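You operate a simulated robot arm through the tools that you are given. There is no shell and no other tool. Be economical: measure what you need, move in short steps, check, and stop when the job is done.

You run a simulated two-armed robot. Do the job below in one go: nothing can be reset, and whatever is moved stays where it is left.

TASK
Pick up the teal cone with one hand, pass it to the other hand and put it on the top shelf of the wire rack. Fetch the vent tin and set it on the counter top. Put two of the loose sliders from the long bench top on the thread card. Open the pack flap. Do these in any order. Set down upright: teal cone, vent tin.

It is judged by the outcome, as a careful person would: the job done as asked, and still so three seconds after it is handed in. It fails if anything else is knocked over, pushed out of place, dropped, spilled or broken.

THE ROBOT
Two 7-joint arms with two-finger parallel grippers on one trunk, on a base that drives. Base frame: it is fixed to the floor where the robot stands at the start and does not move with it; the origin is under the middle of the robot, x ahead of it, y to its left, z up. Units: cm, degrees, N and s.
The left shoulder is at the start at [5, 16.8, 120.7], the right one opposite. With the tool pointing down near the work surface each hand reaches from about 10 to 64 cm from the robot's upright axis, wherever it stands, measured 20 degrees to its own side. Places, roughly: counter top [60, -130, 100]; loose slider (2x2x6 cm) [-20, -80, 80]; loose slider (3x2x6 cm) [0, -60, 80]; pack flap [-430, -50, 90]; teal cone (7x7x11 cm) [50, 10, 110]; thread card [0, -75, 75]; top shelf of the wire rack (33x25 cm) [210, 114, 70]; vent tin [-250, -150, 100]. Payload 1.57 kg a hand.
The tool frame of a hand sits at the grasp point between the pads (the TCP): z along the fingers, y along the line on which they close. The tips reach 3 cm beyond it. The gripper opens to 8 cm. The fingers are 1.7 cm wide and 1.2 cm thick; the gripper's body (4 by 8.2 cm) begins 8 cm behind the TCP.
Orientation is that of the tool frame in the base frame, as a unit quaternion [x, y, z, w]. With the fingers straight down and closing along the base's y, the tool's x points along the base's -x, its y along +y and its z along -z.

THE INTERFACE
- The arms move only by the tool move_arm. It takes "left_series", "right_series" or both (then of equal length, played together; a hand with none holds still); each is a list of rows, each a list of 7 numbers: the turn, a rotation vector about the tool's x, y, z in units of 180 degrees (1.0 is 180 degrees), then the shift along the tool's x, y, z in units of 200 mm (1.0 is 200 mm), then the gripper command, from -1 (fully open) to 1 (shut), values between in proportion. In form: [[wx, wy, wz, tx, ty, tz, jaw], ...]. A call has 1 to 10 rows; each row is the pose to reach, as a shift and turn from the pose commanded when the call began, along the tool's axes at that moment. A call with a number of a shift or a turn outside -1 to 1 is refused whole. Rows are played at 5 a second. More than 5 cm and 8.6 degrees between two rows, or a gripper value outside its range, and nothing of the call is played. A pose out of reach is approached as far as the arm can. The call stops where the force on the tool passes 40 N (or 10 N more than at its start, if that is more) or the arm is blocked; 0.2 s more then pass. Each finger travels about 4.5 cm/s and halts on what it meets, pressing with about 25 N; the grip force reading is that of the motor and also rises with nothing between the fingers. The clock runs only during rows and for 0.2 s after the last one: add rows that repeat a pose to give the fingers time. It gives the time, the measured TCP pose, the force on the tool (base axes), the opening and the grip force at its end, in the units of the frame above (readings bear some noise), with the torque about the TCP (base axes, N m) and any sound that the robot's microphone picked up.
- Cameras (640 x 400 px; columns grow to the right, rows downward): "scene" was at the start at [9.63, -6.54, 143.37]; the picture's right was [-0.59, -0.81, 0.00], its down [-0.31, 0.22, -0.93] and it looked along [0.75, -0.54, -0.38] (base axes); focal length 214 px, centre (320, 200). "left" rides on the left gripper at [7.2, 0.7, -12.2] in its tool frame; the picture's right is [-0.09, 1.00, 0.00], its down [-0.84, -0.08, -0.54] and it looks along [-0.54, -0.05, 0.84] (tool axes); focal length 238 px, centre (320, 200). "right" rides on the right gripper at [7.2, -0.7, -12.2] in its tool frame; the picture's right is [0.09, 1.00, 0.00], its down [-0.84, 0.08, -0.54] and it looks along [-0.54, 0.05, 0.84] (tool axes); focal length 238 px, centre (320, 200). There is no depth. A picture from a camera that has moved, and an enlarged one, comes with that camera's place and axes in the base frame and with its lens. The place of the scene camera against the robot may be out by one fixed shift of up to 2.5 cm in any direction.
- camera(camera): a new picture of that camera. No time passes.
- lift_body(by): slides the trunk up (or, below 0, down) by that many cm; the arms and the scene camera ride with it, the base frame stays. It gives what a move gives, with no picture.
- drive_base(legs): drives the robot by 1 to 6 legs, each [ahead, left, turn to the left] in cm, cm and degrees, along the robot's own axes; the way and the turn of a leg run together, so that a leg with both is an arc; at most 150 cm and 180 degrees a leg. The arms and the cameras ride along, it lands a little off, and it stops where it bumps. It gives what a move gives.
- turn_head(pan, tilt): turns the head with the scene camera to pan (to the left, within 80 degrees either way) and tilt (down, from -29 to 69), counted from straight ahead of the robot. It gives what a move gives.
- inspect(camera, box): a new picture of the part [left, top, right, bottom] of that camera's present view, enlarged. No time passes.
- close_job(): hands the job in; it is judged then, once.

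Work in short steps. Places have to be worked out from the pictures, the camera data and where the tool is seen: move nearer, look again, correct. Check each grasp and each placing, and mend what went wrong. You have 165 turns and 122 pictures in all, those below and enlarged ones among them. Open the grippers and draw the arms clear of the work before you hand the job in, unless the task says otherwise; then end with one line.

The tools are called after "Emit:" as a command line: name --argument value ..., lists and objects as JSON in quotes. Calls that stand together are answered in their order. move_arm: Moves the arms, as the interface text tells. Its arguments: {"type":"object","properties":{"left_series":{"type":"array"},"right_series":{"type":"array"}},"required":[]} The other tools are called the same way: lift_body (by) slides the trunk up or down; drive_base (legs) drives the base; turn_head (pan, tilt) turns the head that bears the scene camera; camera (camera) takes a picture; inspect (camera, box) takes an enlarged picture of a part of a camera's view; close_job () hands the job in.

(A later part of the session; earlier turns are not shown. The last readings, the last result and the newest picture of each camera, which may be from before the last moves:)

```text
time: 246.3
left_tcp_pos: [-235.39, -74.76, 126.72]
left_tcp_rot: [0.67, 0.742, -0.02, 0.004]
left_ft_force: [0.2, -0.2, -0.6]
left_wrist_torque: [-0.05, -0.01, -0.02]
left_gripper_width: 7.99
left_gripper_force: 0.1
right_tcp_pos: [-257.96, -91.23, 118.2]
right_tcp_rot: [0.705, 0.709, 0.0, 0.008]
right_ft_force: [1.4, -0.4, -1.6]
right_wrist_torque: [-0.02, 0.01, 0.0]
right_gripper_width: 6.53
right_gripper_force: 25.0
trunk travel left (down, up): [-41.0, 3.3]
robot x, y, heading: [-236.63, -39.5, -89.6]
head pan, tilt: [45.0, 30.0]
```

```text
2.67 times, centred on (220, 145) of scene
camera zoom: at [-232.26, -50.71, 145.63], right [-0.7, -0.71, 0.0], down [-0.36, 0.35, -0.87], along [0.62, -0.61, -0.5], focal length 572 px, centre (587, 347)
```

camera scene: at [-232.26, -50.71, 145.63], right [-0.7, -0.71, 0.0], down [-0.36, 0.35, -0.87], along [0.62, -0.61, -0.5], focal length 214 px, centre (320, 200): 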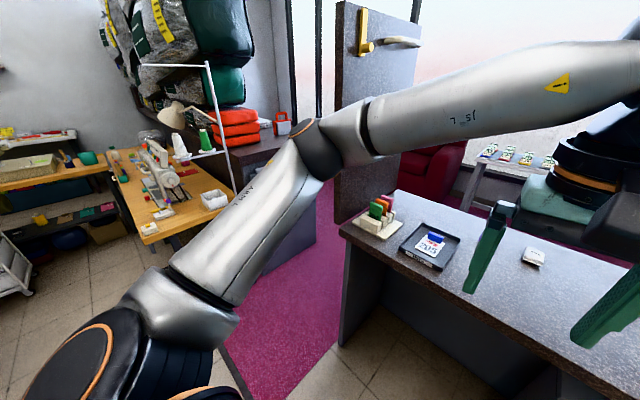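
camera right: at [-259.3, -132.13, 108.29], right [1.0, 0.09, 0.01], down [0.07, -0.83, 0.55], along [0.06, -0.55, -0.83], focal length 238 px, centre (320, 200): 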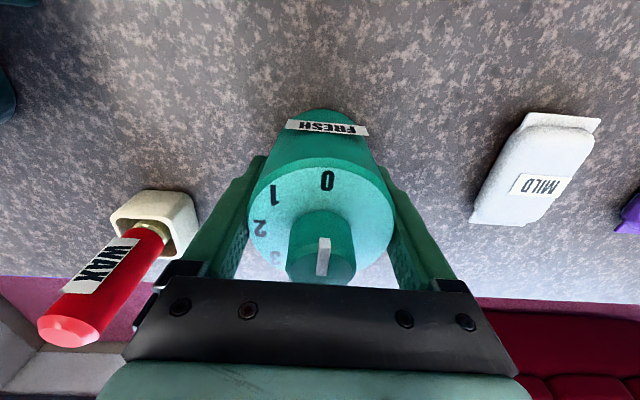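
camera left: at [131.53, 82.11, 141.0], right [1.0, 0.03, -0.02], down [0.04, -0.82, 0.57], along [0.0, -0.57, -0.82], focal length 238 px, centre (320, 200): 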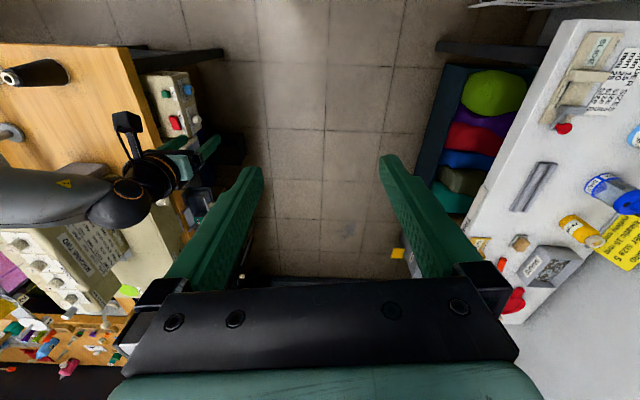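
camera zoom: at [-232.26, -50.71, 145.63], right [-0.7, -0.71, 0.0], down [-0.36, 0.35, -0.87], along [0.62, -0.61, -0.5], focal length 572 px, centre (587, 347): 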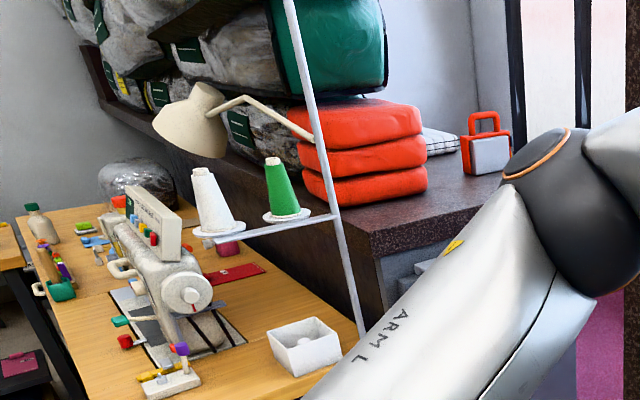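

There's free counter near its end at about (-85,-125), but a tall thread post stands at (-97,-101) and the raised flap at x≈-185. I turn to heading -16° and go east along the aisle first, keeping arms clear.

Emit:
drive_base --legs '[[0, 0, 73.6], [60, 32, 0]]'

Emit:
turn_head --pan -20 --tilt 25

Emit:
camera --camera "scene"

```text
time: 253.3
left_tcp_pos: [-134.75, -30.53, 126.64]
left_tcp_rot: [0.077, 0.997, -0.012, 0.013]
left_ft_force: [0.8, -0.8, 0.7]
left_wrist_torque: [0.02, 0.02, -0.03]
left_gripper_width: 7.98
left_gripper_force: 0.2
right_tcp_pos: [-124.3, -56.55, 118.3]
right_tcp_rot: [0.124, 0.992, 0.006, 0.006]
right_ft_force: [1.3, -0.1, -1.4]
right_wrist_torque: [0.01, -0.04, 0.02]
right_gripper_width: 6.54
right_gripper_force: 25.0
trunk travel left (down, up): [-41.0, 3.3]
robot x, y, heading: [-169.29, -22.64, -14.4]
head pan, tilt: [45.0, 30.0]
```

```text
time: 254.7
left_tcp_pos: [-134.61, -30.54, 126.68]
left_tcp_rot: [0.077, 0.997, -0.013, 0.015]
left_ft_force: [-0.5, 0.4, -0.1]
left_wrist_torque: [0.02, 0.03, 0.01]
left_gripper_width: 8.0
left_gripper_force: 0.0
right_tcp_pos: [-124.33, -56.44, 118.17]
right_tcp_rot: [0.123, 0.992, 0.005, 0.006]
right_ft_force: [0.4, -0.5, -1.0]
right_wrist_torque: [-0.01, -0.08, -0.03]
right_gripper_width: 6.55
right_gripper_force: 25.1
trunk travel left (down, up): [-41.0, 3.3]
robot x, y, heading: [-169.72, -23.23, -14.4]
head pan, tilt: [-20.0, 25.0]
```

```text
35 pictures are left
camera scene: at [-159.78, -30.24, 146.43], right [-0.56, -0.83, 0.0], down [-0.35, 0.24, -0.91], along [0.75, -0.51, -0.42], focal length 214 px, centre (320, 200)
```

scene: 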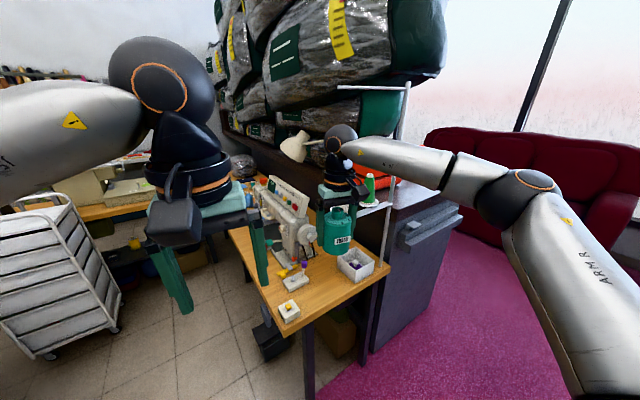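

The post at (-112,-98) stands between bench end and counter end (x≈-110, counter top z≈100). I spread the left hand to the left and pull the right hand in, so the post passes between the arms.

Emit:
move_arm --left_series '[[0, 0, 0, 0.03, 0.2, 0, -1], [0, 0, 0, 0.06, 0.4, 0, -1], [0, 0, 0, 0.09, 0.6, 0, -1], [0, 0, 0, 0.12, 0.8, 0, -1], [0, 0, 0, 0.15, 1.0, 0, -1]]' --right_series '[[0, 0, 0, 0.15, 0, 0, 1], [0, 0, 0, 0.3, 0, 0, 1], [0, 0, 0, 0.45, 0, 0, 1], [0, 0, 0, 0.6, 0, 0, 1], [0, 0, 0, 0.7, 0, 0, 1]]'

Emit:
move_arm --left_series '[[0, 0, 0, 0.03, 0.2, 0, -1], [0, 0, 0, 0.06, 0.4, 0, -1], [0, 0, 0, 0.09, 0.55, 0, -1]]'

```text
time: 255.9
left_tcp_pos: [-134.78, -10.1, 125.94]
left_tcp_rot: [0.078, 0.997, -0.015, 0.015]
left_ft_force: [-0.4, 0.5, 0.5]
left_wrist_torque: [0.01, -0.01, -0.03]
left_gripper_width: 7.98
left_gripper_force: 0.1
right_tcp_pos: [-138.08, -53.23, 118.27]
right_tcp_rot: [0.124, 0.992, 0.006, 0.006]
right_ft_force: [0.4, 0.4, -0.6]
right_wrist_torque: [-0.04, -0.04, 0.01]
right_gripper_width: 6.55
right_gripper_force: 25.2
trunk travel left (down, up): [-41.0, 3.3]
robot x, y, heading: [-169.52, -22.79, -14.3]
head pan, tilt: [-20.0, 25.0]
```

```text
time: 256.7
left_tcp_pos: [-134.62, 0.9, 125.33]
left_tcp_rot: [0.078, 0.997, -0.014, 0.015]
left_ft_force: [-0.2, 0.0, 0.0]
left_wrist_torque: [-0.04, 0.0, 0.0]
left_gripper_width: 8.01
left_gripper_force: 0.1
right_tcp_pos: [-137.87, -53.2, 118.27]
right_tcp_rot: [0.123, 0.992, 0.004, 0.007]
right_ft_force: [0.2, 0.3, -0.4]
right_wrist_torque: [-0.03, -0.01, 0.01]
right_gripper_width: 6.53
right_gripper_force: 24.7
trunk travel left (down, up): [-41.0, 3.3]
robot x, y, heading: [-169.51, -22.86, -14.2]
head pan, tilt: [-20.0, 25.0]
```

I drive toward the gap in a first leg and check clearances.

Emit:
drive_base --legs '[[18, -39.8, 0]]'

Emit:
camera --camera "scene"

```text
time: 259.3
left_tcp_pos: [-126.96, -42.1, 125.34]
left_tcp_rot: [0.076, 0.997, -0.014, 0.014]
left_ft_force: [0.3, -0.2, -0.9]
left_wrist_torque: [-0.01, -0.01, -0.02]
left_gripper_width: 7.99
left_gripper_force: 0.0
right_tcp_pos: [-130.1, -96.24, 118.19]
right_tcp_rot: [0.122, 0.993, 0.006, 0.006]
right_ft_force: [0.0, -0.2, -1.2]
right_wrist_torque: [-0.03, 0.01, 0.02]
right_gripper_width: 6.52
right_gripper_force: 25.0
trunk travel left (down, up): [-41.0, 3.3]
robot x, y, heading: [-161.83, -65.74, -14.2]
head pan, tilt: [-20.0, 25.0]
```

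```text
34 pictures are left
camera scene: at [-152.07, -73.18, 146.43], right [-0.56, -0.83, 0.0], down [-0.35, 0.24, -0.91], along [0.75, -0.51, -0.42], focal length 214 px, centre (320, 200)
```

scene: 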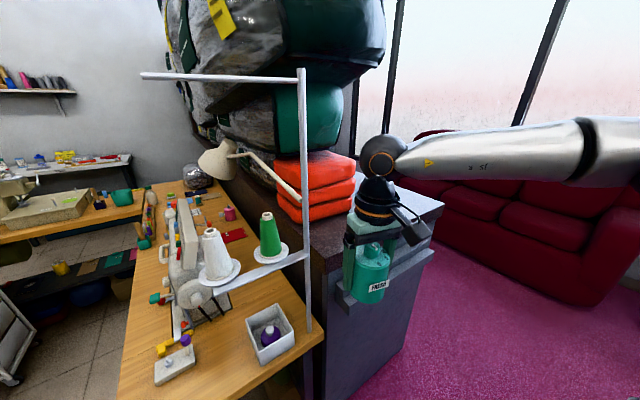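

Clearances are good; the free counter strip is x≈-108…-87 beside the red packs. I move on and extend the tin to about (-99,-133).

Emit:
drive_base --legs '[[24.7, -29.1, 0]]'

Emit:
move_arm --right_series '[[0, 0, 0, -0.15, 0, 0, 1], [0, 0, 0, -0.3, 0, 0, 1], [0, 0, 0, -0.45, 0, 0, 1], [0, 0, 0, -0.6, 0, 0, 1], [0, 0, 0, -0.7, 0, 0, 1]]'

Emit:
camera --camera "right"

Emit:
camera --camera "scene"

```text
time: 261.7
left_tcp_pos: [-110.23, -75.27, 125.55]
left_tcp_rot: [0.073, 0.997, -0.013, 0.014]
left_ft_force: [-0.3, -0.4, -0.3]
left_wrist_torque: [0.0, 0.01, 0.0]
left_gripper_width: 7.97
left_gripper_force: 0.0
right_tcp_pos: [-113.0, -129.4, 118.23]
right_tcp_rot: [0.12, 0.993, 0.006, 0.006]
right_ft_force: [-0.2, 0.1, -1.7]
right_wrist_torque: [0.0, -0.05, -0.02]
right_gripper_width: 6.51
right_gripper_force: 24.9
trunk travel left (down, up): [-41.0, 3.3]
robot x, y, heading: [-144.6, -99.54, -13.8]
head pan, tilt: [-20.0, 25.0]
```

```text
time: 262.7
left_tcp_pos: [-110.29, -75.33, 125.39]
left_tcp_rot: [0.072, 0.997, -0.013, 0.014]
left_ft_force: [0.6, 0.1, -0.1]
left_wrist_torque: [-0.04, 0.07, 0.01]
left_gripper_width: 8.0
left_gripper_force: 0.1
right_tcp_pos: [-102.84, -131.91, 118.57]
right_tcp_rot: [0.115, 0.993, 0.003, -0.005]
right_ft_force: [-17.8, -3.4, -0.6]
right_wrist_torque: [0.35, -2.09, -0.06]
right_gripper_width: 6.53
right_gripper_force: 24.4
trunk travel left (down, up): [-41.0, 3.3]
robot x, y, heading: [-145.03, -99.32, -14.0]
head pan, tilt: [-20.0, 25.0]
stopped in row 5 (right hand): the force on the tool passed its limit (the readings are from after the stop); the commanded pose is now the measured one
```

```text
33 pictures are left
camera right: at [-109.94, -131.09, 130.71], right [0.14, 0.99, 0.01], down [0.84, -0.12, 0.53], along [0.53, -0.07, -0.85], focal length 238 px, centre (320, 200)
```

right: 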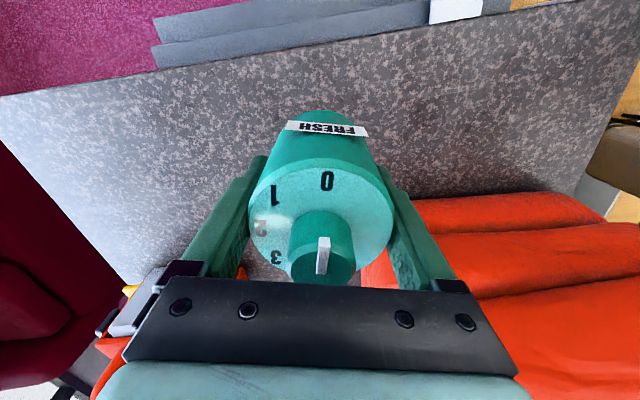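

```text
32 pictures are left
camera scene: at [-135.36, -106.48, 146.44], right [-0.56, -0.83, 0.0], down [-0.35, 0.24, -0.91], along [0.75, -0.51, -0.42], focal length 214 px, centre (320, 200)
```

scene: 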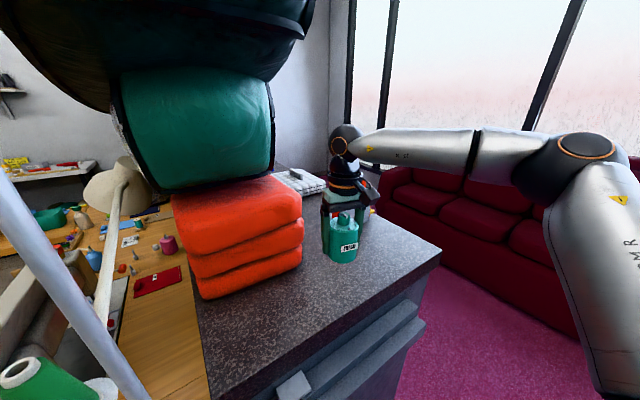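

The gripper touched something ahead (red packs or the red basket). I back off 3.5 cm at once and look closely.

Emit:
move_arm --right_series '[[0, 0, 0, 0.1, 0, 0, 1], [0, 0, 0, 0.18, 0, 0, 1]]'

Emit:
inspect --camera "scene" --box '[240, 130, 440, 255]'

```text
time: 263.3
left_tcp_pos: [-110.3, -75.33, 125.52]
left_tcp_rot: [0.073, 0.997, -0.013, 0.013]
left_ft_force: [-0.1, -0.6, 0.6]
left_wrist_torque: [-0.04, -0.01, 0.02]
left_gripper_width: 8.0
left_gripper_force: 0.0
right_tcp_pos: [-106.21, -130.74, 118.38]
right_tcp_rot: [0.116, 0.993, 0.004, -0.002]
right_ft_force: [0.1, 0.3, -1.1]
right_wrist_torque: [-0.01, -0.02, -0.03]
right_gripper_width: 6.55
right_gripper_force: 24.8
trunk travel left (down, up): [-41.0, 3.3]
robot x, y, heading: [-144.73, -99.48, -13.6]
head pan, tilt: [-20.0, 25.0]
```

```text
3.20 times, centred on (340, 192) of scene
camera zoom: at [-135.27, -106.43, 146.43], right [-0.56, -0.83, 0.0], down [-0.35, 0.24, -0.91], along [0.75, -0.5, -0.42], focal length 686 px, centre (256, 224)
```

zoom: 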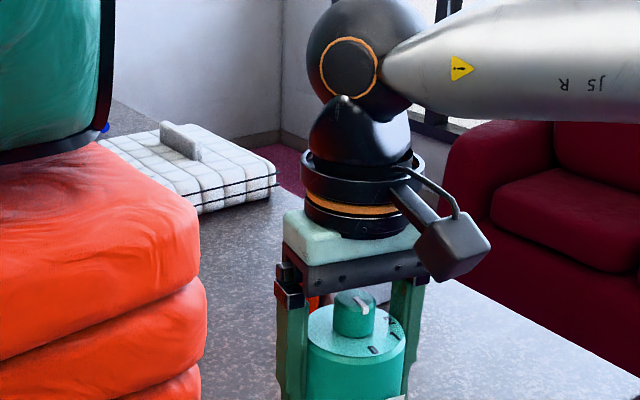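

The red basket stands right behind, so I shift north to the clear part at about (-101,-120.5) between basket and counter front.

Emit:
move_arm --right_series '[[0, 0, 0, 0, 0.15, 0, 1], [0, 0, 0, 0, 0.3, 0, 1], [0, 0, 0, -0.04, 0.45, 0, 1], [0, 0, 0, -0.09, 0.557, 0, 1], [0, 0, 0, -0.13, 0.557, 0, 1]]'

Emit:
camera --camera "right"

```text
time: 264.5
left_tcp_pos: [-110.13, -75.33, 125.46]
left_tcp_rot: [0.073, 0.997, -0.013, 0.014]
left_ft_force: [0.4, -1.0, 0.6]
left_wrist_torque: [-0.01, -0.02, -0.03]
left_gripper_width: 7.99
left_gripper_force: 0.0
right_tcp_pos: [-104.99, -123.97, 117.63]
right_tcp_rot: [0.115, 0.993, 0.005, -0.002]
right_ft_force: [0.2, -0.4, -1.6]
right_wrist_torque: [0.05, 0.0, 0.0]
right_gripper_width: 6.54
right_gripper_force: 24.7
right hand out of reach, approached as far as the arm can: row 3, 4, 5
trunk travel left (down, up): [-41.0, 3.3]
robot x, y, heading: [-144.71, -99.57, -13.9]
head pan, tilt: [-20.0, 25.0]
```

```text
30 pictures are left
camera right: at [-112.12, -123.25, 129.86], right [0.14, 0.99, 0.01], down [0.83, -0.12, 0.54], along [0.53, -0.07, -0.84], focal length 238 px, centre (320, 200)
```

right: 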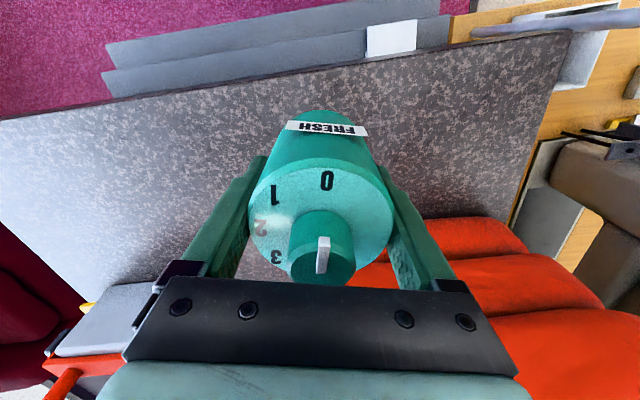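

The packs' upper edge limits how far in I can go; the current spot (-105,-124) leaves the tin ~2.5 cm inside the counter end edge, which is fine. I lower the trunk 11 cm and check force.

Emit:
lift_body --by -11

Emit:
inspect --camera "scene" --box '[240, 150, 440, 275]'

```text
time: 265.7
left_tcp_pos: [-110.39, -75.21, 114.96]
left_tcp_rot: [0.073, 0.997, -0.014, 0.015]
left_ft_force: [0.4, 0.8, 0.4]
left_wrist_torque: [-0.02, 0.01, 0.03]
left_gripper_width: 8.0
left_gripper_force: 0.0
right_tcp_pos: [-105.14, -123.86, 108.11]
right_tcp_rot: [0.115, 0.993, 0.006, 0.003]
right_ft_force: [-6.5, 3.1, 9.9]
right_wrist_torque: [-0.3, 0.36, -0.35]
right_gripper_width: 6.56
right_gripper_force: 24.9
trunk travel left (down, up): [-30.6, 13.7]
robot x, y, heading: [-145.14, -99.44, -13.8]
head pan, tilt: [-20.0, 25.0]
stopped: the force on the tool passed its limit (the readings are from after the stop); the commanded pose is now the measured one
```

```text
3.20 times, centred on (340, 212) of scene
camera zoom: at [-135.44, -106.38, 136.0], right [-0.56, -0.83, 0.0], down [-0.35, 0.24, -0.91], along [0.75, -0.51, -0.42], focal length 686 px, centre (256, 160)
```

zoom: 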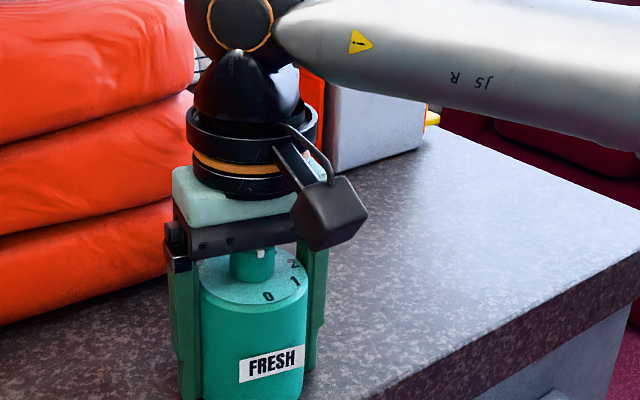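

Contact was sensed at TCP 108. I check whether the tin's base is on the counter.

Emit:
inspect --camera "scene" --box '[260, 210, 420, 310]'

Emit:
camera --camera "right"

```text
4.00 times, centred on (340, 260) of scene
camera zoom: at [-135.44, -106.38, 136.0], right [-0.56, -0.83, 0.0], down [-0.35, 0.24, -0.91], along [0.75, -0.51, -0.42], focal length 858 px, centre (240, -40)
```

zoom: 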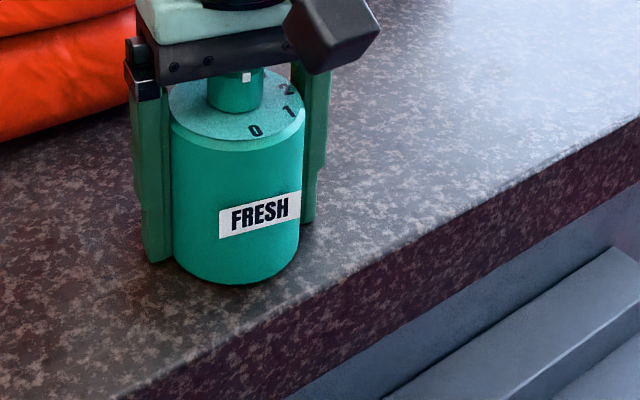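

```text
27 pictures are left
camera right: at [-112.43, -123.12, 120.12], right [0.14, 0.99, 0.01], down [0.83, -0.12, 0.55], along [0.54, -0.06, -0.84], focal length 238 px, centre (320, 200)
```

right: 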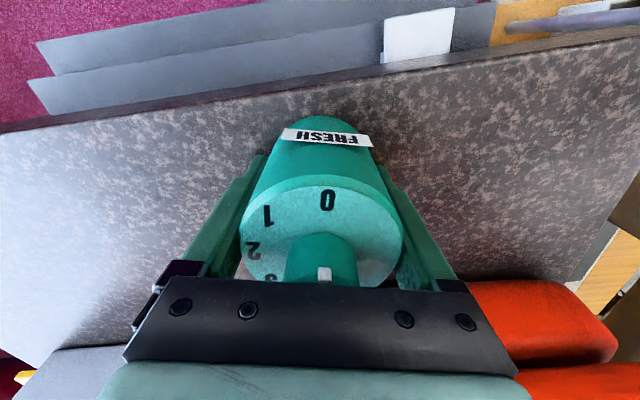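

The tin rests on the counter. I open the fingers fully and raise the trunk straight up.

Emit:
move_arm --right_series '[[0, 0, 0, 0, 0, 0, 0], [0, 0, 0, 0, 0, 0, -0.6], [0, 0, 0, 0, 0, 0, -1], [0, 0, 0, 0, 0, 0, -1]]'

Emit:
lift_body --by 13

Emit:
camera --camera "right"

```text
time: 266.7
left_tcp_pos: [-110.37, -75.15, 115.0]
left_tcp_rot: [0.073, 0.997, -0.014, 0.016]
left_ft_force: [-0.5, 0.1, 0.1]
left_wrist_torque: [0.01, -0.01, 0.02]
left_gripper_width: 8.0
left_gripper_force: 0.1
right_tcp_pos: [-105.06, -123.66, 108.06]
right_tcp_rot: [0.113, 0.994, 0.006, 0.005]
right_ft_force: [-3.3, 10.9, 12.8]
right_wrist_torque: [-0.18, 0.32, -0.31]
right_gripper_width: 7.1
right_gripper_force: 0.1
trunk travel left (down, up): [-30.6, 13.7]
robot x, y, heading: [-145.12, -99.31, -13.7]
head pan, tilt: [-20.0, 25.0]
```

```text
time: 268.3
left_tcp_pos: [-110.33, -75.33, 128.02]
left_tcp_rot: [0.073, 0.997, -0.014, 0.013]
left_ft_force: [-0.5, -0.1, 0.4]
left_wrist_torque: [-0.01, 0.0, -0.02]
left_gripper_width: 7.99
left_gripper_force: 0.0
right_tcp_pos: [-104.93, -123.95, 120.88]
right_tcp_rot: [0.116, 0.993, 0.005, 0.004]
right_ft_force: [-0.2, 0.2, -0.5]
right_wrist_torque: [-0.01, 0.0, -0.01]
right_gripper_width: 7.99
right_gripper_force: 0.2
trunk travel left (down, up): [-43.6, 0.7]
robot x, y, heading: [-145.04, -99.03, -14.0]
head pan, tilt: [-20.0, 25.0]
```

```text
26 pictures are left
camera right: at [-112.21, -123.19, 132.96], right [0.14, 0.99, 0.01], down [0.83, -0.12, 0.55], along [0.54, -0.07, -0.84], focal length 238 px, centre (320, 200)
```

right: 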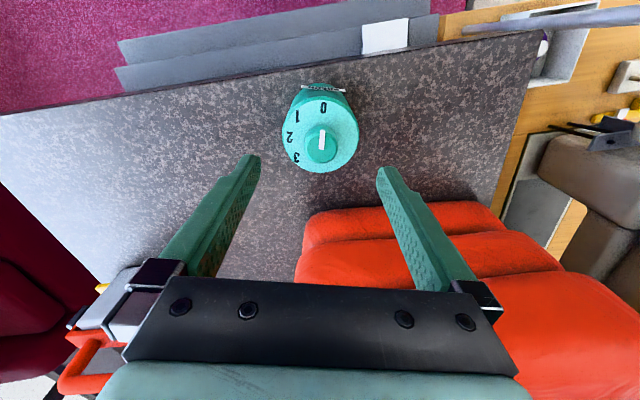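

The tin stands upright on the counter. I retract the right hand and back out along the same path, then turn west toward the pack area.

Emit:
move_arm --right_series '[[0, 0, 0, 0.15, -0.02, 0, -1], [0, 0, 0, 0.3, -0.05, 0, -1], [0, 0, 0, 0.45, -0.08, 0, -1], [0, 0, 0, 0.6, -0.1, 0, -1]]'

Emit:
drive_base --legs '[[-24.7, 29.1, 0], [-16, 25, 0], [0, 0, -166]]'

Emit:
turn_head --pan 0 --tilt 22

Emit:
camera --camera "scene"

```text
time: 269.3
left_tcp_pos: [-110.37, -75.2, 128.08]
left_tcp_rot: [0.073, 0.997, -0.013, 0.014]
left_ft_force: [-0.4, 0.2, 1.0]
left_wrist_torque: [0.01, -0.01, 0.03]
left_gripper_width: 8.02
left_gripper_force: 0.1
right_tcp_pos: [-117.31, -123.36, 120.78]
right_tcp_rot: [0.116, 0.993, 0.006, 0.004]
right_ft_force: [-0.2, -0.3, 0.2]
right_wrist_torque: [0.03, -0.02, -0.03]
right_gripper_width: 8.02
right_gripper_force: 0.1
trunk travel left (down, up): [-43.6, 0.7]
robot x, y, heading: [-144.61, -99.16, -13.8]
head pan, tilt: [-20.0, 25.0]
```

```text
time: 280.3
left_tcp_pos: [-202.31, -66.66, 127.95]
left_tcp_rot: [1.0, 0.008, -0.015, -0.013]
left_ft_force: [0.1, -0.3, 0.5]
left_wrist_torque: [0.05, -0.01, 0.01]
left_gripper_width: 8.01
left_gripper_force: 0.1
right_tcp_pos: [-203.13, -18.17, 120.84]
right_tcp_rot: [0.999, -0.035, -0.003, 0.006]
right_ft_force: [0.4, -0.7, 0.7]
right_wrist_torque: [-0.01, 0.0, -0.02]
right_gripper_width: 8.01
right_gripper_force: 0.0
trunk travel left (down, up): [-43.6, 0.7]
robot x, y, heading: [-172.07, -37.36, 175.5]
head pan, tilt: [-20.0, 25.0]
```

```text
time: 281.1
left_tcp_pos: [-202.29, -66.68, 127.97]
left_tcp_rot: [1.0, 0.008, -0.015, -0.011]
left_ft_force: [0.1, 0.7, 0.5]
left_wrist_torque: [0.0, -0.01, -0.02]
left_gripper_width: 8.01
left_gripper_force: 0.0
right_tcp_pos: [-202.99, -18.17, 120.84]
right_tcp_rot: [0.999, -0.034, -0.002, 0.006]
right_ft_force: [-1.3, 0.6, -0.4]
right_wrist_torque: [0.02, 0.04, 0.01]
right_gripper_width: 7.99
right_gripper_force: 0.1
trunk travel left (down, up): [-43.6, 0.7]
robot x, y, heading: [-171.76, -37.0, 175.4]
head pan, tilt: [0.0, 22.0]
```

```text
25 pictures are left
camera scene: at [-187.01, -37.47, 149.5], right [0.08, 1.0, 0.0], down [0.37, -0.03, -0.93], along [-0.92, 0.08, -0.37], focal length 214 px, centre (320, 200)
```

scene: 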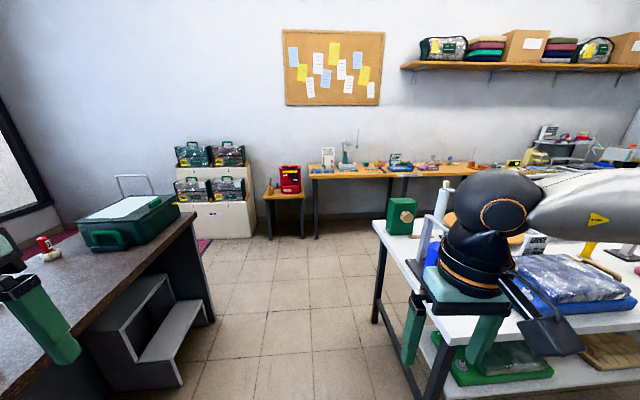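

The red pack on the small wooden table matches (-430,-50,90). I zoom in on it and then approach.

Emit:
inspect --camera "scene" --box '[260, 155, 324, 205]'

Emit:
drive_base --legs '[[0, 0, 4.5], [130, 3, 0]]'

Emit:
turn_head --pan 0 --tilt 30

Emit:
inspect --camera "scene" --box '[240, 130, 400, 230]'

```text
8.00 times, centred on (292, 180) of scene
camera zoom: at [-187.01, -37.47, 149.5], right [0.08, 1.0, 0.0], down [0.37, -0.03, -0.93], along [-0.92, 0.08, -0.37], focal length 1716 px, centre (544, 360)
```

zoom: 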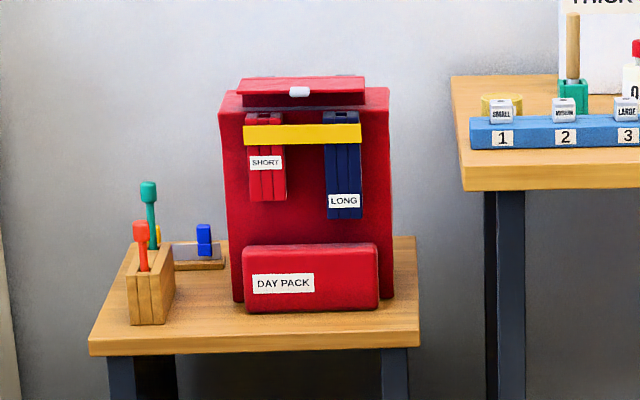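

```text
time: 288.1
left_tcp_pos: [-327.49, -76.05, 128.11]
left_tcp_rot: [0.997, 0.069, -0.015, -0.011]
left_ft_force: [-0.1, -0.9, 0.1]
left_wrist_torque: [0.0, -0.02, -0.03]
left_gripper_width: 8.0
left_gripper_force: 0.0
right_tcp_pos: [-334.26, -27.99, 120.81]
right_tcp_rot: [1.0, 0.027, -0.003, 0.006]
right_ft_force: [0.1, 0.2, -0.6]
right_wrist_torque: [-0.02, -0.01, 0.02]
right_gripper_width: 8.01
right_gripper_force: 0.1
trunk travel left (down, up): [-43.6, 0.7]
robot x, y, heading: [-300.95, -43.46, -177.7]
head pan, tilt: [0.0, 22.0]
```

```text
time: 288.8
left_tcp_pos: [-327.51, -76.14, 128.07]
left_tcp_rot: [0.997, 0.07, -0.016, -0.012]
left_ft_force: [0.6, -0.2, -0.4]
left_wrist_torque: [0.04, -0.02, -0.02]
left_gripper_width: 7.97
left_gripper_force: 0.1
right_tcp_pos: [-334.29, -28.05, 120.79]
right_tcp_rot: [1.0, 0.027, -0.002, 0.007]
right_ft_force: [-0.3, -0.1, -0.3]
right_wrist_torque: [-0.03, 0.0, -0.04]
right_gripper_width: 7.98
right_gripper_force: 0.0
trunk travel left (down, up): [-43.6, 0.7]
robot x, y, heading: [-300.99, -43.1, -177.4]
head pan, tilt: [0.0, 30.0]
```

```text
4.00 times, centred on (320, 180) of scene
camera zoom: at [-315.87, -44.92, 148.23], right [-0.04, 1.0, 0.0], down [0.5, 0.02, -0.87], along [-0.87, -0.04, -0.5], focal length 858 px, centre (320, 280)
```

zoom: 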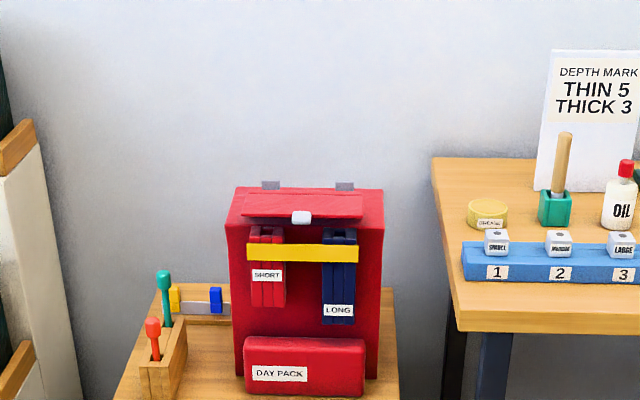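

It is a day pack with a top flap: white tab at about (-425,-52.5,95.5), hinges behind at x≈-433. I tuck the left hand in and drive closer for a wrist view.

Emit:
move_arm --left_series '[[0, 0, 0, -0.03, -0.22, 0, -1], [0, 0, 0, -0.06, -0.44, 0, -1], [0, 0, 0, -0.09, -0.66, 0, -1], [0, 0, 0, -0.12, -0.85, 0, -1], [0, 0, 0, -0.15, -1.0, 0, -1]]'

Emit:
drive_base --legs '[[0, 0, -2.6], [66, 22, 0]]'

Emit:
camera --camera "right"

```text
time: 290.0
left_tcp_pos: [-333.6, -56.69, 128.87]
left_tcp_rot: [0.997, 0.07, -0.016, -0.011]
left_ft_force: [-0.1, -0.6, -0.3]
left_wrist_torque: [-0.01, 0.02, 0.03]
left_gripper_width: 8.02
left_gripper_force: 0.0
right_tcp_pos: [-334.15, -27.96, 120.73]
right_tcp_rot: [1.0, 0.027, -0.003, 0.005]
right_ft_force: [0.2, -0.3, 0.5]
right_wrist_torque: [0.01, 0.03, -0.01]
right_gripper_width: 7.99
right_gripper_force: 0.0
trunk travel left (down, up): [-43.6, 0.7]
robot x, y, heading: [-300.79, -43.38, -177.4]
head pan, tilt: [0.0, 30.0]
```

```text
time: 294.3
left_tcp_pos: [-401.86, -76.42, 128.72]
left_tcp_rot: [0.999, 0.04, -0.015, -0.011]
left_ft_force: [-0.6, 0.7, 0.1]
left_wrist_torque: [-0.03, -0.01, -0.01]
left_gripper_width: 7.99
left_gripper_force: 0.1
right_tcp_pos: [-400.99, -47.6, 120.73]
right_tcp_rot: [1.0, -0.003, -0.002, 0.007]
right_ft_force: [-0.9, 0.2, 0.5]
right_wrist_torque: [0.03, -0.04, 0.02]
right_gripper_width: 8.03
right_gripper_force: 0.0
trunk travel left (down, up): [-43.6, 0.7]
robot x, y, heading: [-368.25, -64.95, 179.0]
head pan, tilt: [0.0, 30.0]
```

```text
22 pictures are left
camera right: at [-393.77, -46.97, 132.84], right [0.09, -1.0, 0.01], down [-0.83, -0.07, 0.55], along [-0.54, -0.06, -0.84], focal length 238 px, centre (320, 200)
```

right: 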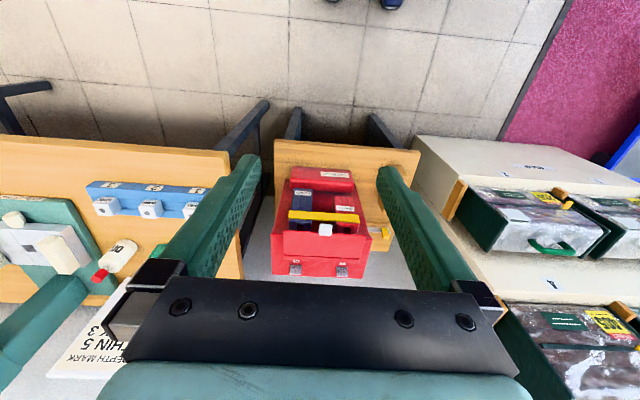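

I zoom in on the flap from this view.

Emit:
inspect --camera "right" --box '[260, 160, 388, 290]'

```text
3.08 times, centred on (324, 225) of right
camera zoom: at [-393.77, -46.97, 132.84], right [0.09, -1.0, 0.01], down [-0.83, -0.07, 0.55], along [-0.54, -0.06, -0.84], focal length 733 px, centre (308, 123)
```

zoom: 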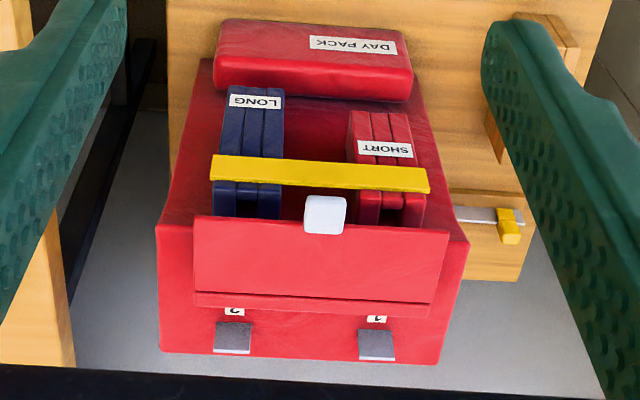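

The flap's white tab is ~2.7 cm wide at (-424.3,-51.4,95.5), hinge near x≈-431.5. I drive 12 cm closer and bring the partly opened right fingers above the tab.

Emit:
drive_base --legs '[[12, 3.8, 1]]'

Emit:
move_arm --right_series '[[0, 0, 0, -0.1, 0, 0.2, -0.25], [0, 0, 0, -0.2, 0, 0.4, -0.25], [0, 0, 0, -0.3, 0, 0.6, -0.25], [0, 0, 0, -0.42, 0, 0.8, -0.25], [0, 0, 0, -0.5, 0, 0.9, -0.25]]'

Emit:
camera --camera "right"

```text
time: 295.6
left_tcp_pos: [-413.43, -80.75, 128.83]
left_tcp_rot: [0.999, 0.048, -0.015, -0.011]
left_ft_force: [0.1, 0.0, 0.1]
left_wrist_torque: [0.02, 0.0, 0.03]
left_gripper_width: 8.01
left_gripper_force: 0.1
right_tcp_pos: [-413.09, -51.97, 120.73]
right_tcp_rot: [1.0, 0.006, -0.003, 0.006]
right_ft_force: [-0.7, -0.7, 0.4]
right_wrist_torque: [-0.01, -0.03, 0.0]
right_gripper_width: 8.02
right_gripper_force: 0.1
trunk travel left (down, up): [-43.6, 0.7]
robot x, y, heading: [-380.11, -68.62, -180.0]
head pan, tilt: [0.0, 30.0]
```

```text
time: 296.8
left_tcp_pos: [-413.51, -80.58, 128.77]
left_tcp_rot: [0.999, 0.049, -0.015, -0.012]
left_ft_force: [-0.5, 0.0, -0.5]
left_wrist_torque: [0.0, 0.02, -0.01]
left_gripper_width: 8.01
left_gripper_force: 0.1
right_tcp_pos: [-423.28, -52.22, 102.64]
right_tcp_rot: [1.0, 0.006, -0.002, 0.006]
right_ft_force: [0.8, -0.7, 1.1]
right_wrist_torque: [0.01, 0.01, 0.04]
right_gripper_width: 5.02
right_gripper_force: 0.1
trunk travel left (down, up): [-43.6, 0.7]
robot x, y, heading: [-380.33, -68.72, -179.7]
head pan, tilt: [0.0, 30.0]
```

```text
20 pictures are left
camera right: at [-416.05, -51.42, 114.72], right [0.1, -0.99, 0.01], down [-0.83, -0.08, 0.55], along [-0.54, -0.07, -0.84], focal length 238 px, centre (320, 200)
```

right: 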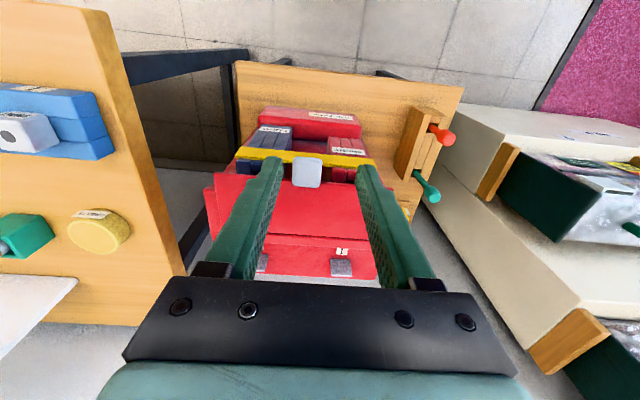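

Tab centre ≈(-425.3,-51.7, ~94.5). I correct and descend so the fingertips straddle it, then close.

Emit:
move_arm --right_series '[[0, 0, 0, -0.08, -0.027, 0.1, -0.25], [0, 0, 0, -0.09, -0.027, 0.2, -0.25], [0, 0, 0, -0.09, -0.027, 0.29, -0.25], [0, 0, 0, -0.09, -0.027, 0.29, -0.25]]'

Emit:
inspect --camera "right" --box '[200, 80, 440, 290]'

```text
time: 297.8
left_tcp_pos: [-413.27, -80.66, 128.9]
left_tcp_rot: [0.999, 0.048, -0.016, -0.011]
left_ft_force: [0.4, -0.4, 0.8]
left_wrist_torque: [0.01, -0.02, 0.02]
left_gripper_width: 7.98
left_gripper_force: 0.1
right_tcp_pos: [-423.23, -49.81, 98.62]
right_tcp_rot: [1.0, 0.006, -0.003, 0.007]
right_ft_force: [0.3, 0.1, 0.2]
right_wrist_torque: [0.02, 0.0, -0.01]
right_gripper_width: 5.0
right_gripper_force: 0.0
right hand out of reach, approached as far as the arm can: row 1, 2, 3, 4
trunk travel left (down, up): [-43.6, 0.7]
robot x, y, heading: [-380.37, -68.51, -179.9]
head pan, tilt: [0.0, 30.0]
```

```text
1.90 times, centred on (320, 185) of right
camera zoom: at [-416.11, -48.97, 110.68], right [0.1, -0.99, 0.01], down [-0.83, -0.08, 0.55], along [-0.54, -0.07, -0.84], focal length 454 px, centre (320, 229)
```

zoom: 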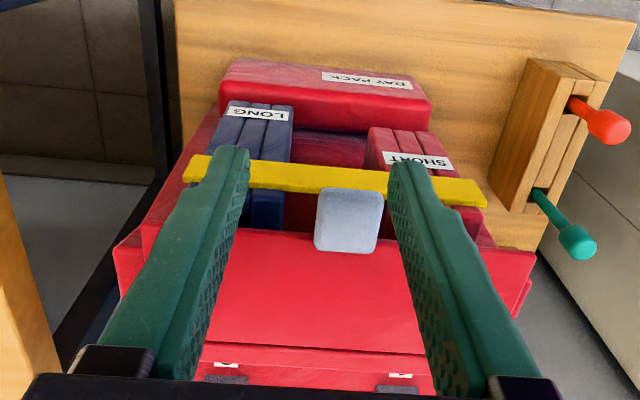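

The arm is at its low reach limit; I go back to the reachable pose and use the base and trunk for the final alignment.

Emit:
move_arm --right_series '[[0, 0, 0, 0, 0.05, -0.1, -0.25], [0, 0, 0, 0, 0.11, -0.22, -0.25]]'

Emit:
drive_base --legs '[[1.8, -0.3, 0]]'

Emit:
lift_body --by -4

Emit:
inspect --camera "right" --box '[200, 80, 440, 290]'

```text
time: 298.4
left_tcp_pos: [-413.43, -80.65, 128.78]
left_tcp_rot: [0.999, 0.049, -0.015, -0.011]
left_ft_force: [0.3, 0.0, -0.3]
left_wrist_torque: [0.01, 0.03, 0.0]
left_gripper_width: 8.0
left_gripper_force: 0.0
right_tcp_pos: [-423.17, -51.88, 103.06]
right_tcp_rot: [1.0, 0.006, -0.002, 0.005]
right_ft_force: [-0.5, 0.0, 0.7]
right_wrist_torque: [0.0, -0.02, 0.01]
right_gripper_width: 5.0
right_gripper_force: 0.1
trunk travel left (down, up): [-43.6, 0.7]
robot x, y, heading: [-380.31, -68.7, -179.7]
head pan, tilt: [0.0, 30.0]
```

```text
time: 299.1
left_tcp_pos: [-415.2, -80.44, 128.84]
left_tcp_rot: [0.999, 0.049, -0.015, -0.012]
left_ft_force: [-0.3, -0.2, -0.5]
left_wrist_torque: [0.01, -0.04, -0.02]
left_gripper_width: 8.0
left_gripper_force: 0.2
right_tcp_pos: [-424.86, -51.49, 103.06]
right_tcp_rot: [1.0, 0.006, -0.003, 0.006]
right_ft_force: [-0.1, 0.1, -0.2]
right_wrist_torque: [-0.03, -0.02, -0.01]
right_gripper_width: 5.0
right_gripper_force: 0.2
trunk travel left (down, up): [-43.6, 0.7]
robot x, y, heading: [-382.0, -68.38, -180.0]
head pan, tilt: [0.0, 30.0]
```

```text
time: 300.0
left_tcp_pos: [-415.09, -80.53, 124.86]
left_tcp_rot: [0.999, 0.049, -0.016, -0.012]
left_ft_force: [0.7, -0.4, 0.6]
left_wrist_torque: [-0.01, 0.02, -0.04]
left_gripper_width: 8.0
left_gripper_force: 0.0
right_tcp_pos: [-424.89, -51.58, 98.97]
right_tcp_rot: [1.0, 0.006, -0.002, 0.005]
right_ft_force: [-0.5, 0.6, -0.7]
right_wrist_torque: [0.01, 0.06, 0.01]
right_gripper_width: 5.0
right_gripper_force: 0.0
trunk travel left (down, up): [-39.6, 4.7]
robot x, y, heading: [-381.96, -68.54, -180.1]
head pan, tilt: [0.0, 30.0]
```

```text
1.90 times, centred on (320, 185) of right
camera zoom: at [-417.69, -50.84, 111.07], right [0.1, -0.99, 0.01], down [-0.83, -0.08, 0.55], along [-0.54, -0.07, -0.84], focal length 454 px, centre (320, 229)
```

zoom: 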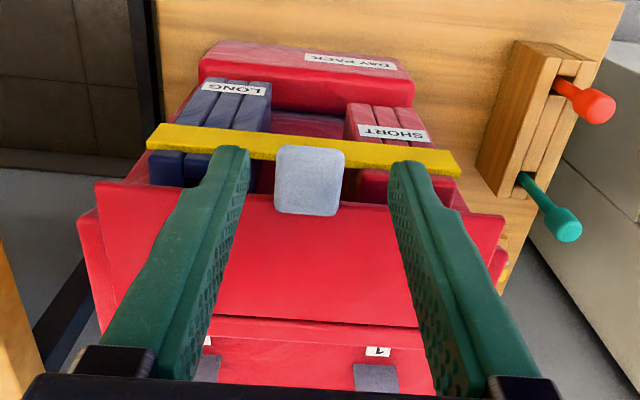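

Tab is about (-426.3,-51.5,93.3). I go 1.2 cm ahead, 3.3 cm down, and close on it.

Emit:
drive_base --legs '[[1.3, 0, 0]]'

Emit:
lift_body --by -3.3

Emit:
move_arm --right_series '[[0, 0, 0, 0, 0, 0, 0.2], [0, 0, 0, 0, 0, 0, 0.6], [0, 0, 0, 0, 0, 0, 1], [0, 0, 0, 0, 0, 0, 1]]'

Emit:
inspect --camera "right" --box '[200, 80, 440, 290]'

```text
time: 300.7
left_tcp_pos: [-416.48, -80.39, 124.99]
left_tcp_rot: [0.999, 0.048, -0.015, -0.011]
left_ft_force: [0.4, -0.2, 0.0]
left_wrist_torque: [0.04, -0.03, -0.03]
left_gripper_width: 7.98
left_gripper_force: 0.1
right_tcp_pos: [-426.34, -51.45, 98.96]
right_tcp_rot: [1.0, 0.005, -0.002, 0.007]
right_ft_force: [-0.4, -0.6, -0.7]
right_wrist_torque: [-0.01, -0.02, 0.02]
right_gripper_width: 5.03
right_gripper_force: 0.0
trunk travel left (down, up): [-39.6, 4.7]
robot x, y, heading: [-383.14, -68.14, -180.0]
head pan, tilt: [0.0, 30.0]
```

```text
time: 301.5
left_tcp_pos: [-416.32, -80.36, 121.52]
left_tcp_rot: [0.999, 0.048, -0.016, -0.012]
left_ft_force: [0.2, 0.3, -0.3]
left_wrist_torque: [0.02, -0.01, -0.01]
left_gripper_width: 7.97
left_gripper_force: 0.0
right_tcp_pos: [-426.23, -51.69, 95.68]
right_tcp_rot: [1.0, 0.006, -0.003, 0.006]
right_ft_force: [-0.6, 0.1, 0.8]
right_wrist_torque: [0.03, 0.0, 0.0]
right_gripper_width: 4.99
right_gripper_force: 0.1
trunk travel left (down, up): [-36.3, 8.0]
robot x, y, heading: [-383.26, -68.09, -179.6]
head pan, tilt: [0.0, 30.0]
```

```text
time: 302.5
left_tcp_pos: [-416.28, -80.25, 121.5]
left_tcp_rot: [0.999, 0.047, -0.016, -0.011]
left_ft_force: [0.0, 0.6, 0.4]
left_wrist_torque: [0.03, 0.04, 0.03]
left_gripper_width: 7.99
left_gripper_force: 0.1
right_tcp_pos: [-426.1, -51.39, 95.72]
right_tcp_rot: [1.0, 0.005, -0.003, 0.006]
right_ft_force: [-0.5, 15.9, 4.4]
right_wrist_torque: [0.62, 0.18, -0.46]
right_gripper_width: 2.72
right_gripper_force: 30.4
trunk travel left (down, up): [-36.3, 8.0]
robot x, y, heading: [-383.42, -68.2, -180.1]
head pan, tilt: [0.0, 30.0]
```

```text
1.90 times, centred on (320, 185) of right
camera zoom: at [-419.0, -50.61, 107.74], right [0.1, -0.99, 0.01], down [-0.83, -0.08, 0.55], along [-0.54, -0.06, -0.84], focal length 454 px, centre (320, 229)
```

zoom: 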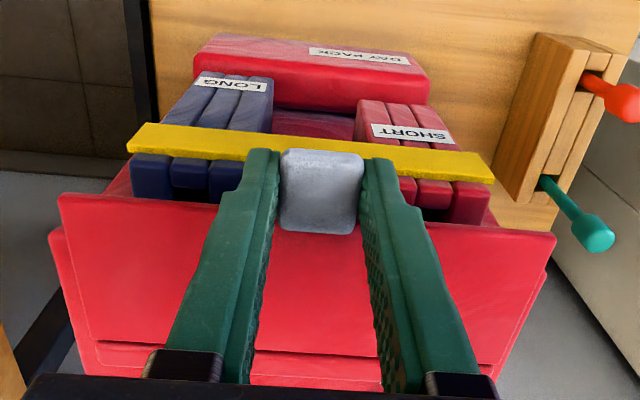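

Tab is gripped (2.7 cm). I lift it along an arc about the rear hinge, first to ~40°.

Emit:
move_arm --right_series '[[0, 0, 0, -0.006, 0, -0.075, 1], [0, 0, 0, -0.026, 0, -0.149, 1], [0, 0, 0, -0.058, 0, -0.217, 1], [0, 0, 0, -0.102, 0, -0.28, 1]]'

Emit:
inspect --camera "right" --box '[160, 60, 480, 300]'

```text
time: 303.5
left_tcp_pos: [-416.26, -80.26, 121.57]
left_tcp_rot: [0.999, 0.048, -0.017, -0.011]
left_ft_force: [-0.1, -0.2, 0.4]
left_wrist_torque: [-0.02, -0.02, 0.04]
left_gripper_width: 8.0
left_gripper_force: 0.1
right_tcp_pos: [-428.06, -51.39, 101.18]
right_tcp_rot: [1.0, 0.006, 0.002, 0.004]
right_ft_force: [15.7, 11.7, -6.5]
right_wrist_torque: [0.58, -1.53, -0.79]
right_gripper_width: 2.76
right_gripper_force: 37.9
trunk travel left (down, up): [-36.3, 8.0]
robot x, y, heading: [-383.47, -67.94, -179.9]
head pan, tilt: [0.0, 30.0]
```

```text
1.67 times, centred on (320, 180) of right
camera zoom: at [-420.9, -50.64, 113.32], right [0.1, -0.99, 0.01], down [-0.84, -0.08, 0.54], along [-0.54, -0.06, -0.84], focal length 397 px, centre (320, 233)
```

zoom: 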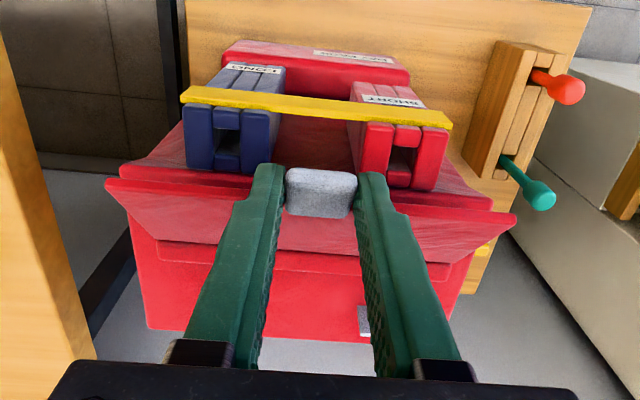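

The flap is rising well. I continue the arc with slightly less backward push.

Emit:
move_arm --right_series '[[0, 0, 0, -0.02, 0, -0.05, 1], [0, 0, 0, -0.065, 0, -0.09, 1], [0, 0, 0, -0.12, 0, -0.125, 1], [0, 0, 0, -0.18, 0, -0.15, 1], [0, 0, 0, -0.24, 0, -0.165, 1]]'

Emit:
inspect --camera "right" --box '[160, 60, 480, 300]'

```text
time: 304.7
left_tcp_pos: [-416.49, -80.6, 121.43]
left_tcp_rot: [0.999, 0.049, -0.015, -0.013]
left_ft_force: [0.4, 0.3, 0.2]
left_wrist_torque: [-0.01, 0.03, -0.01]
left_gripper_width: 8.0
left_gripper_force: 0.0
right_tcp_pos: [-432.26, -51.23, 104.38]
right_tcp_rot: [1.0, 0.01, -0.001, 0.008]
right_ft_force: [3.1, -13.0, -27.2]
right_wrist_torque: [0.35, -0.89, -0.62]
right_gripper_width: 2.75
right_gripper_force: 37.3
right hand out of reach, approached as far as the arm can: row 4, 5
trunk travel left (down, up): [-36.3, 8.0]
robot x, y, heading: [-382.98, -68.26, -180.1]
head pan, tilt: [0.0, 30.0]
```

```text
1.67 times, centred on (320, 180) of right
camera zoom: at [-425.15, -50.45, 116.48], right [0.11, -0.99, 0.02], down [-0.83, -0.08, 0.54], along [-0.54, -0.07, -0.84], focal length 397 px, centre (320, 233)
```

zoom: 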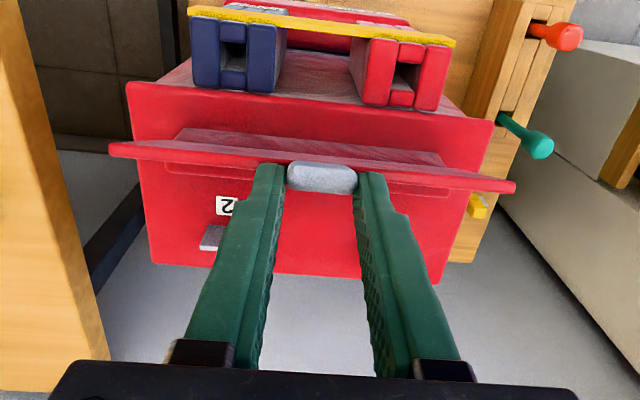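

The flap is close to vertical, with the hand pulled slightly too high. I relax 0.8 cm down and push back by driving 4 cm ahead.

Emit:
move_arm --right_series '[[0, 0, 0, 0, 0, 0.02, 1], [0, 0, 0, 0, 0, 0.04, 1]]'

Emit:
drive_base --legs '[[4, 0, 0]]'

Emit:
inspect --camera "right" --box '[160, 60, 480, 300]'

```text
time: 305.3
left_tcp_pos: [-416.29, -80.54, 121.55]
left_tcp_rot: [0.999, 0.048, -0.015, -0.014]
left_ft_force: [-0.2, 0.8, -0.4]
left_wrist_torque: [0.01, 0.01, 0.05]
left_gripper_width: 7.99
left_gripper_force: 0.1
right_tcp_pos: [-432.23, -51.24, 104.4]
right_tcp_rot: [1.0, 0.007, -0.005, 0.009]
right_ft_force: [2.1, -19.0, -2.9]
right_wrist_torque: [0.1, -0.22, -0.29]
right_gripper_width: 2.75
right_gripper_force: 37.8
trunk travel left (down, up): [-36.3, 8.0]
robot x, y, heading: [-383.05, -68.0, -180.1]
head pan, tilt: [0.0, 30.0]
```

```text
time: 306.2
left_tcp_pos: [-420.3, -80.62, 121.63]
left_tcp_rot: [0.999, 0.049, -0.016, -0.013]
left_ft_force: [0.2, -0.5, -0.2]
left_wrist_torque: [-0.03, -0.02, -0.01]
left_gripper_width: 8.0
left_gripper_force: 0.1
right_tcp_pos: [-436.28, -51.28, 104.41]
right_tcp_rot: [1.0, 0.006, -0.007, 0.009]
right_ft_force: [-4.5, -21.3, 12.8]
right_wrist_torque: [0.09, 0.21, -0.3]
right_gripper_width: 2.73
right_gripper_force: 37.8
trunk travel left (down, up): [-36.3, 8.0]
robot x, y, heading: [-386.96, -68.54, -179.7]
head pan, tilt: [0.0, 30.0]
```

```text
1.67 times, centred on (320, 180) of right
camera zoom: at [-428.94, -50.47, 116.38], right [0.1, -0.99, 0.02], down [-0.83, -0.08, 0.56], along [-0.55, -0.07, -0.83], focal length 397 px, centre (320, 233)
```

zoom: 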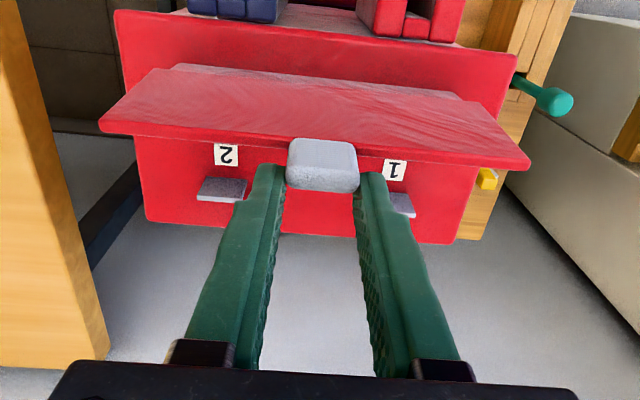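

The flap is past vertical, its inside showing. I push a bit further back: 3.5 cm ahead with 1.5 cm down.

Emit:
drive_base --legs '[[3.5, 0, 0]]'

Emit:
lift_body --by -1.5

Emit:
inspect --camera "right" --box '[160, 60, 480, 300]'

```text
time: 307.0
left_tcp_pos: [-423.93, -80.45, 121.47]
left_tcp_rot: [0.999, 0.049, -0.015, -0.012]
left_ft_force: [-0.1, -0.7, 0.4]
left_wrist_torque: [0.01, -0.05, 0.0]
left_gripper_width: 8.02
left_gripper_force: 0.1
right_tcp_pos: [-439.87, -51.03, 104.25]
right_tcp_rot: [1.0, 0.006, -0.008, 0.011]
right_ft_force: [-0.1, -0.3, 0.3]
right_wrist_torque: [-0.02, 0.0, 0.02]
right_gripper_width: 0.0
right_gripper_force: 20.7
trunk travel left (down, up): [-36.3, 8.0]
robot x, y, heading: [-390.85, -68.4, -180.0]
head pan, tilt: [0.0, 30.0]
```

```text
time: 307.7
left_tcp_pos: [-423.84, -80.45, 120.1]
left_tcp_rot: [0.999, 0.049, -0.016, -0.013]
left_ft_force: [0.1, 0.1, -0.7]
left_wrist_torque: [0.03, 0.02, -0.01]
left_gripper_width: 7.99
left_gripper_force: 0.0
right_tcp_pos: [-439.73, -51.07, 102.83]
right_tcp_rot: [1.0, 0.006, -0.008, 0.011]
right_ft_force: [0.4, 1.4, -0.1]
right_wrist_torque: [-0.01, -0.02, 0.01]
right_gripper_width: 0.02
right_gripper_force: 20.8
trunk travel left (down, up): [-34.8, 9.5]
robot x, y, heading: [-390.82, -68.63, -179.9]
head pan, tilt: [0.0, 30.0]
```

```text
1.67 times, centred on (320, 180) of right
camera zoom: at [-432.44, -50.21, 114.83], right [0.1, -0.99, 0.02], down [-0.83, -0.08, 0.56], along [-0.55, -0.07, -0.83], focal length 397 px, centre (320, 233)
```

zoom: 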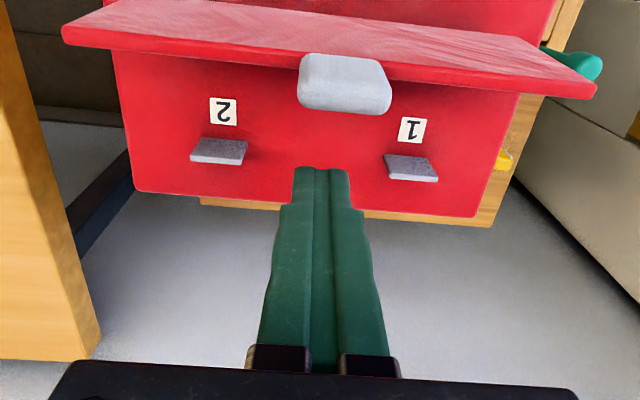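

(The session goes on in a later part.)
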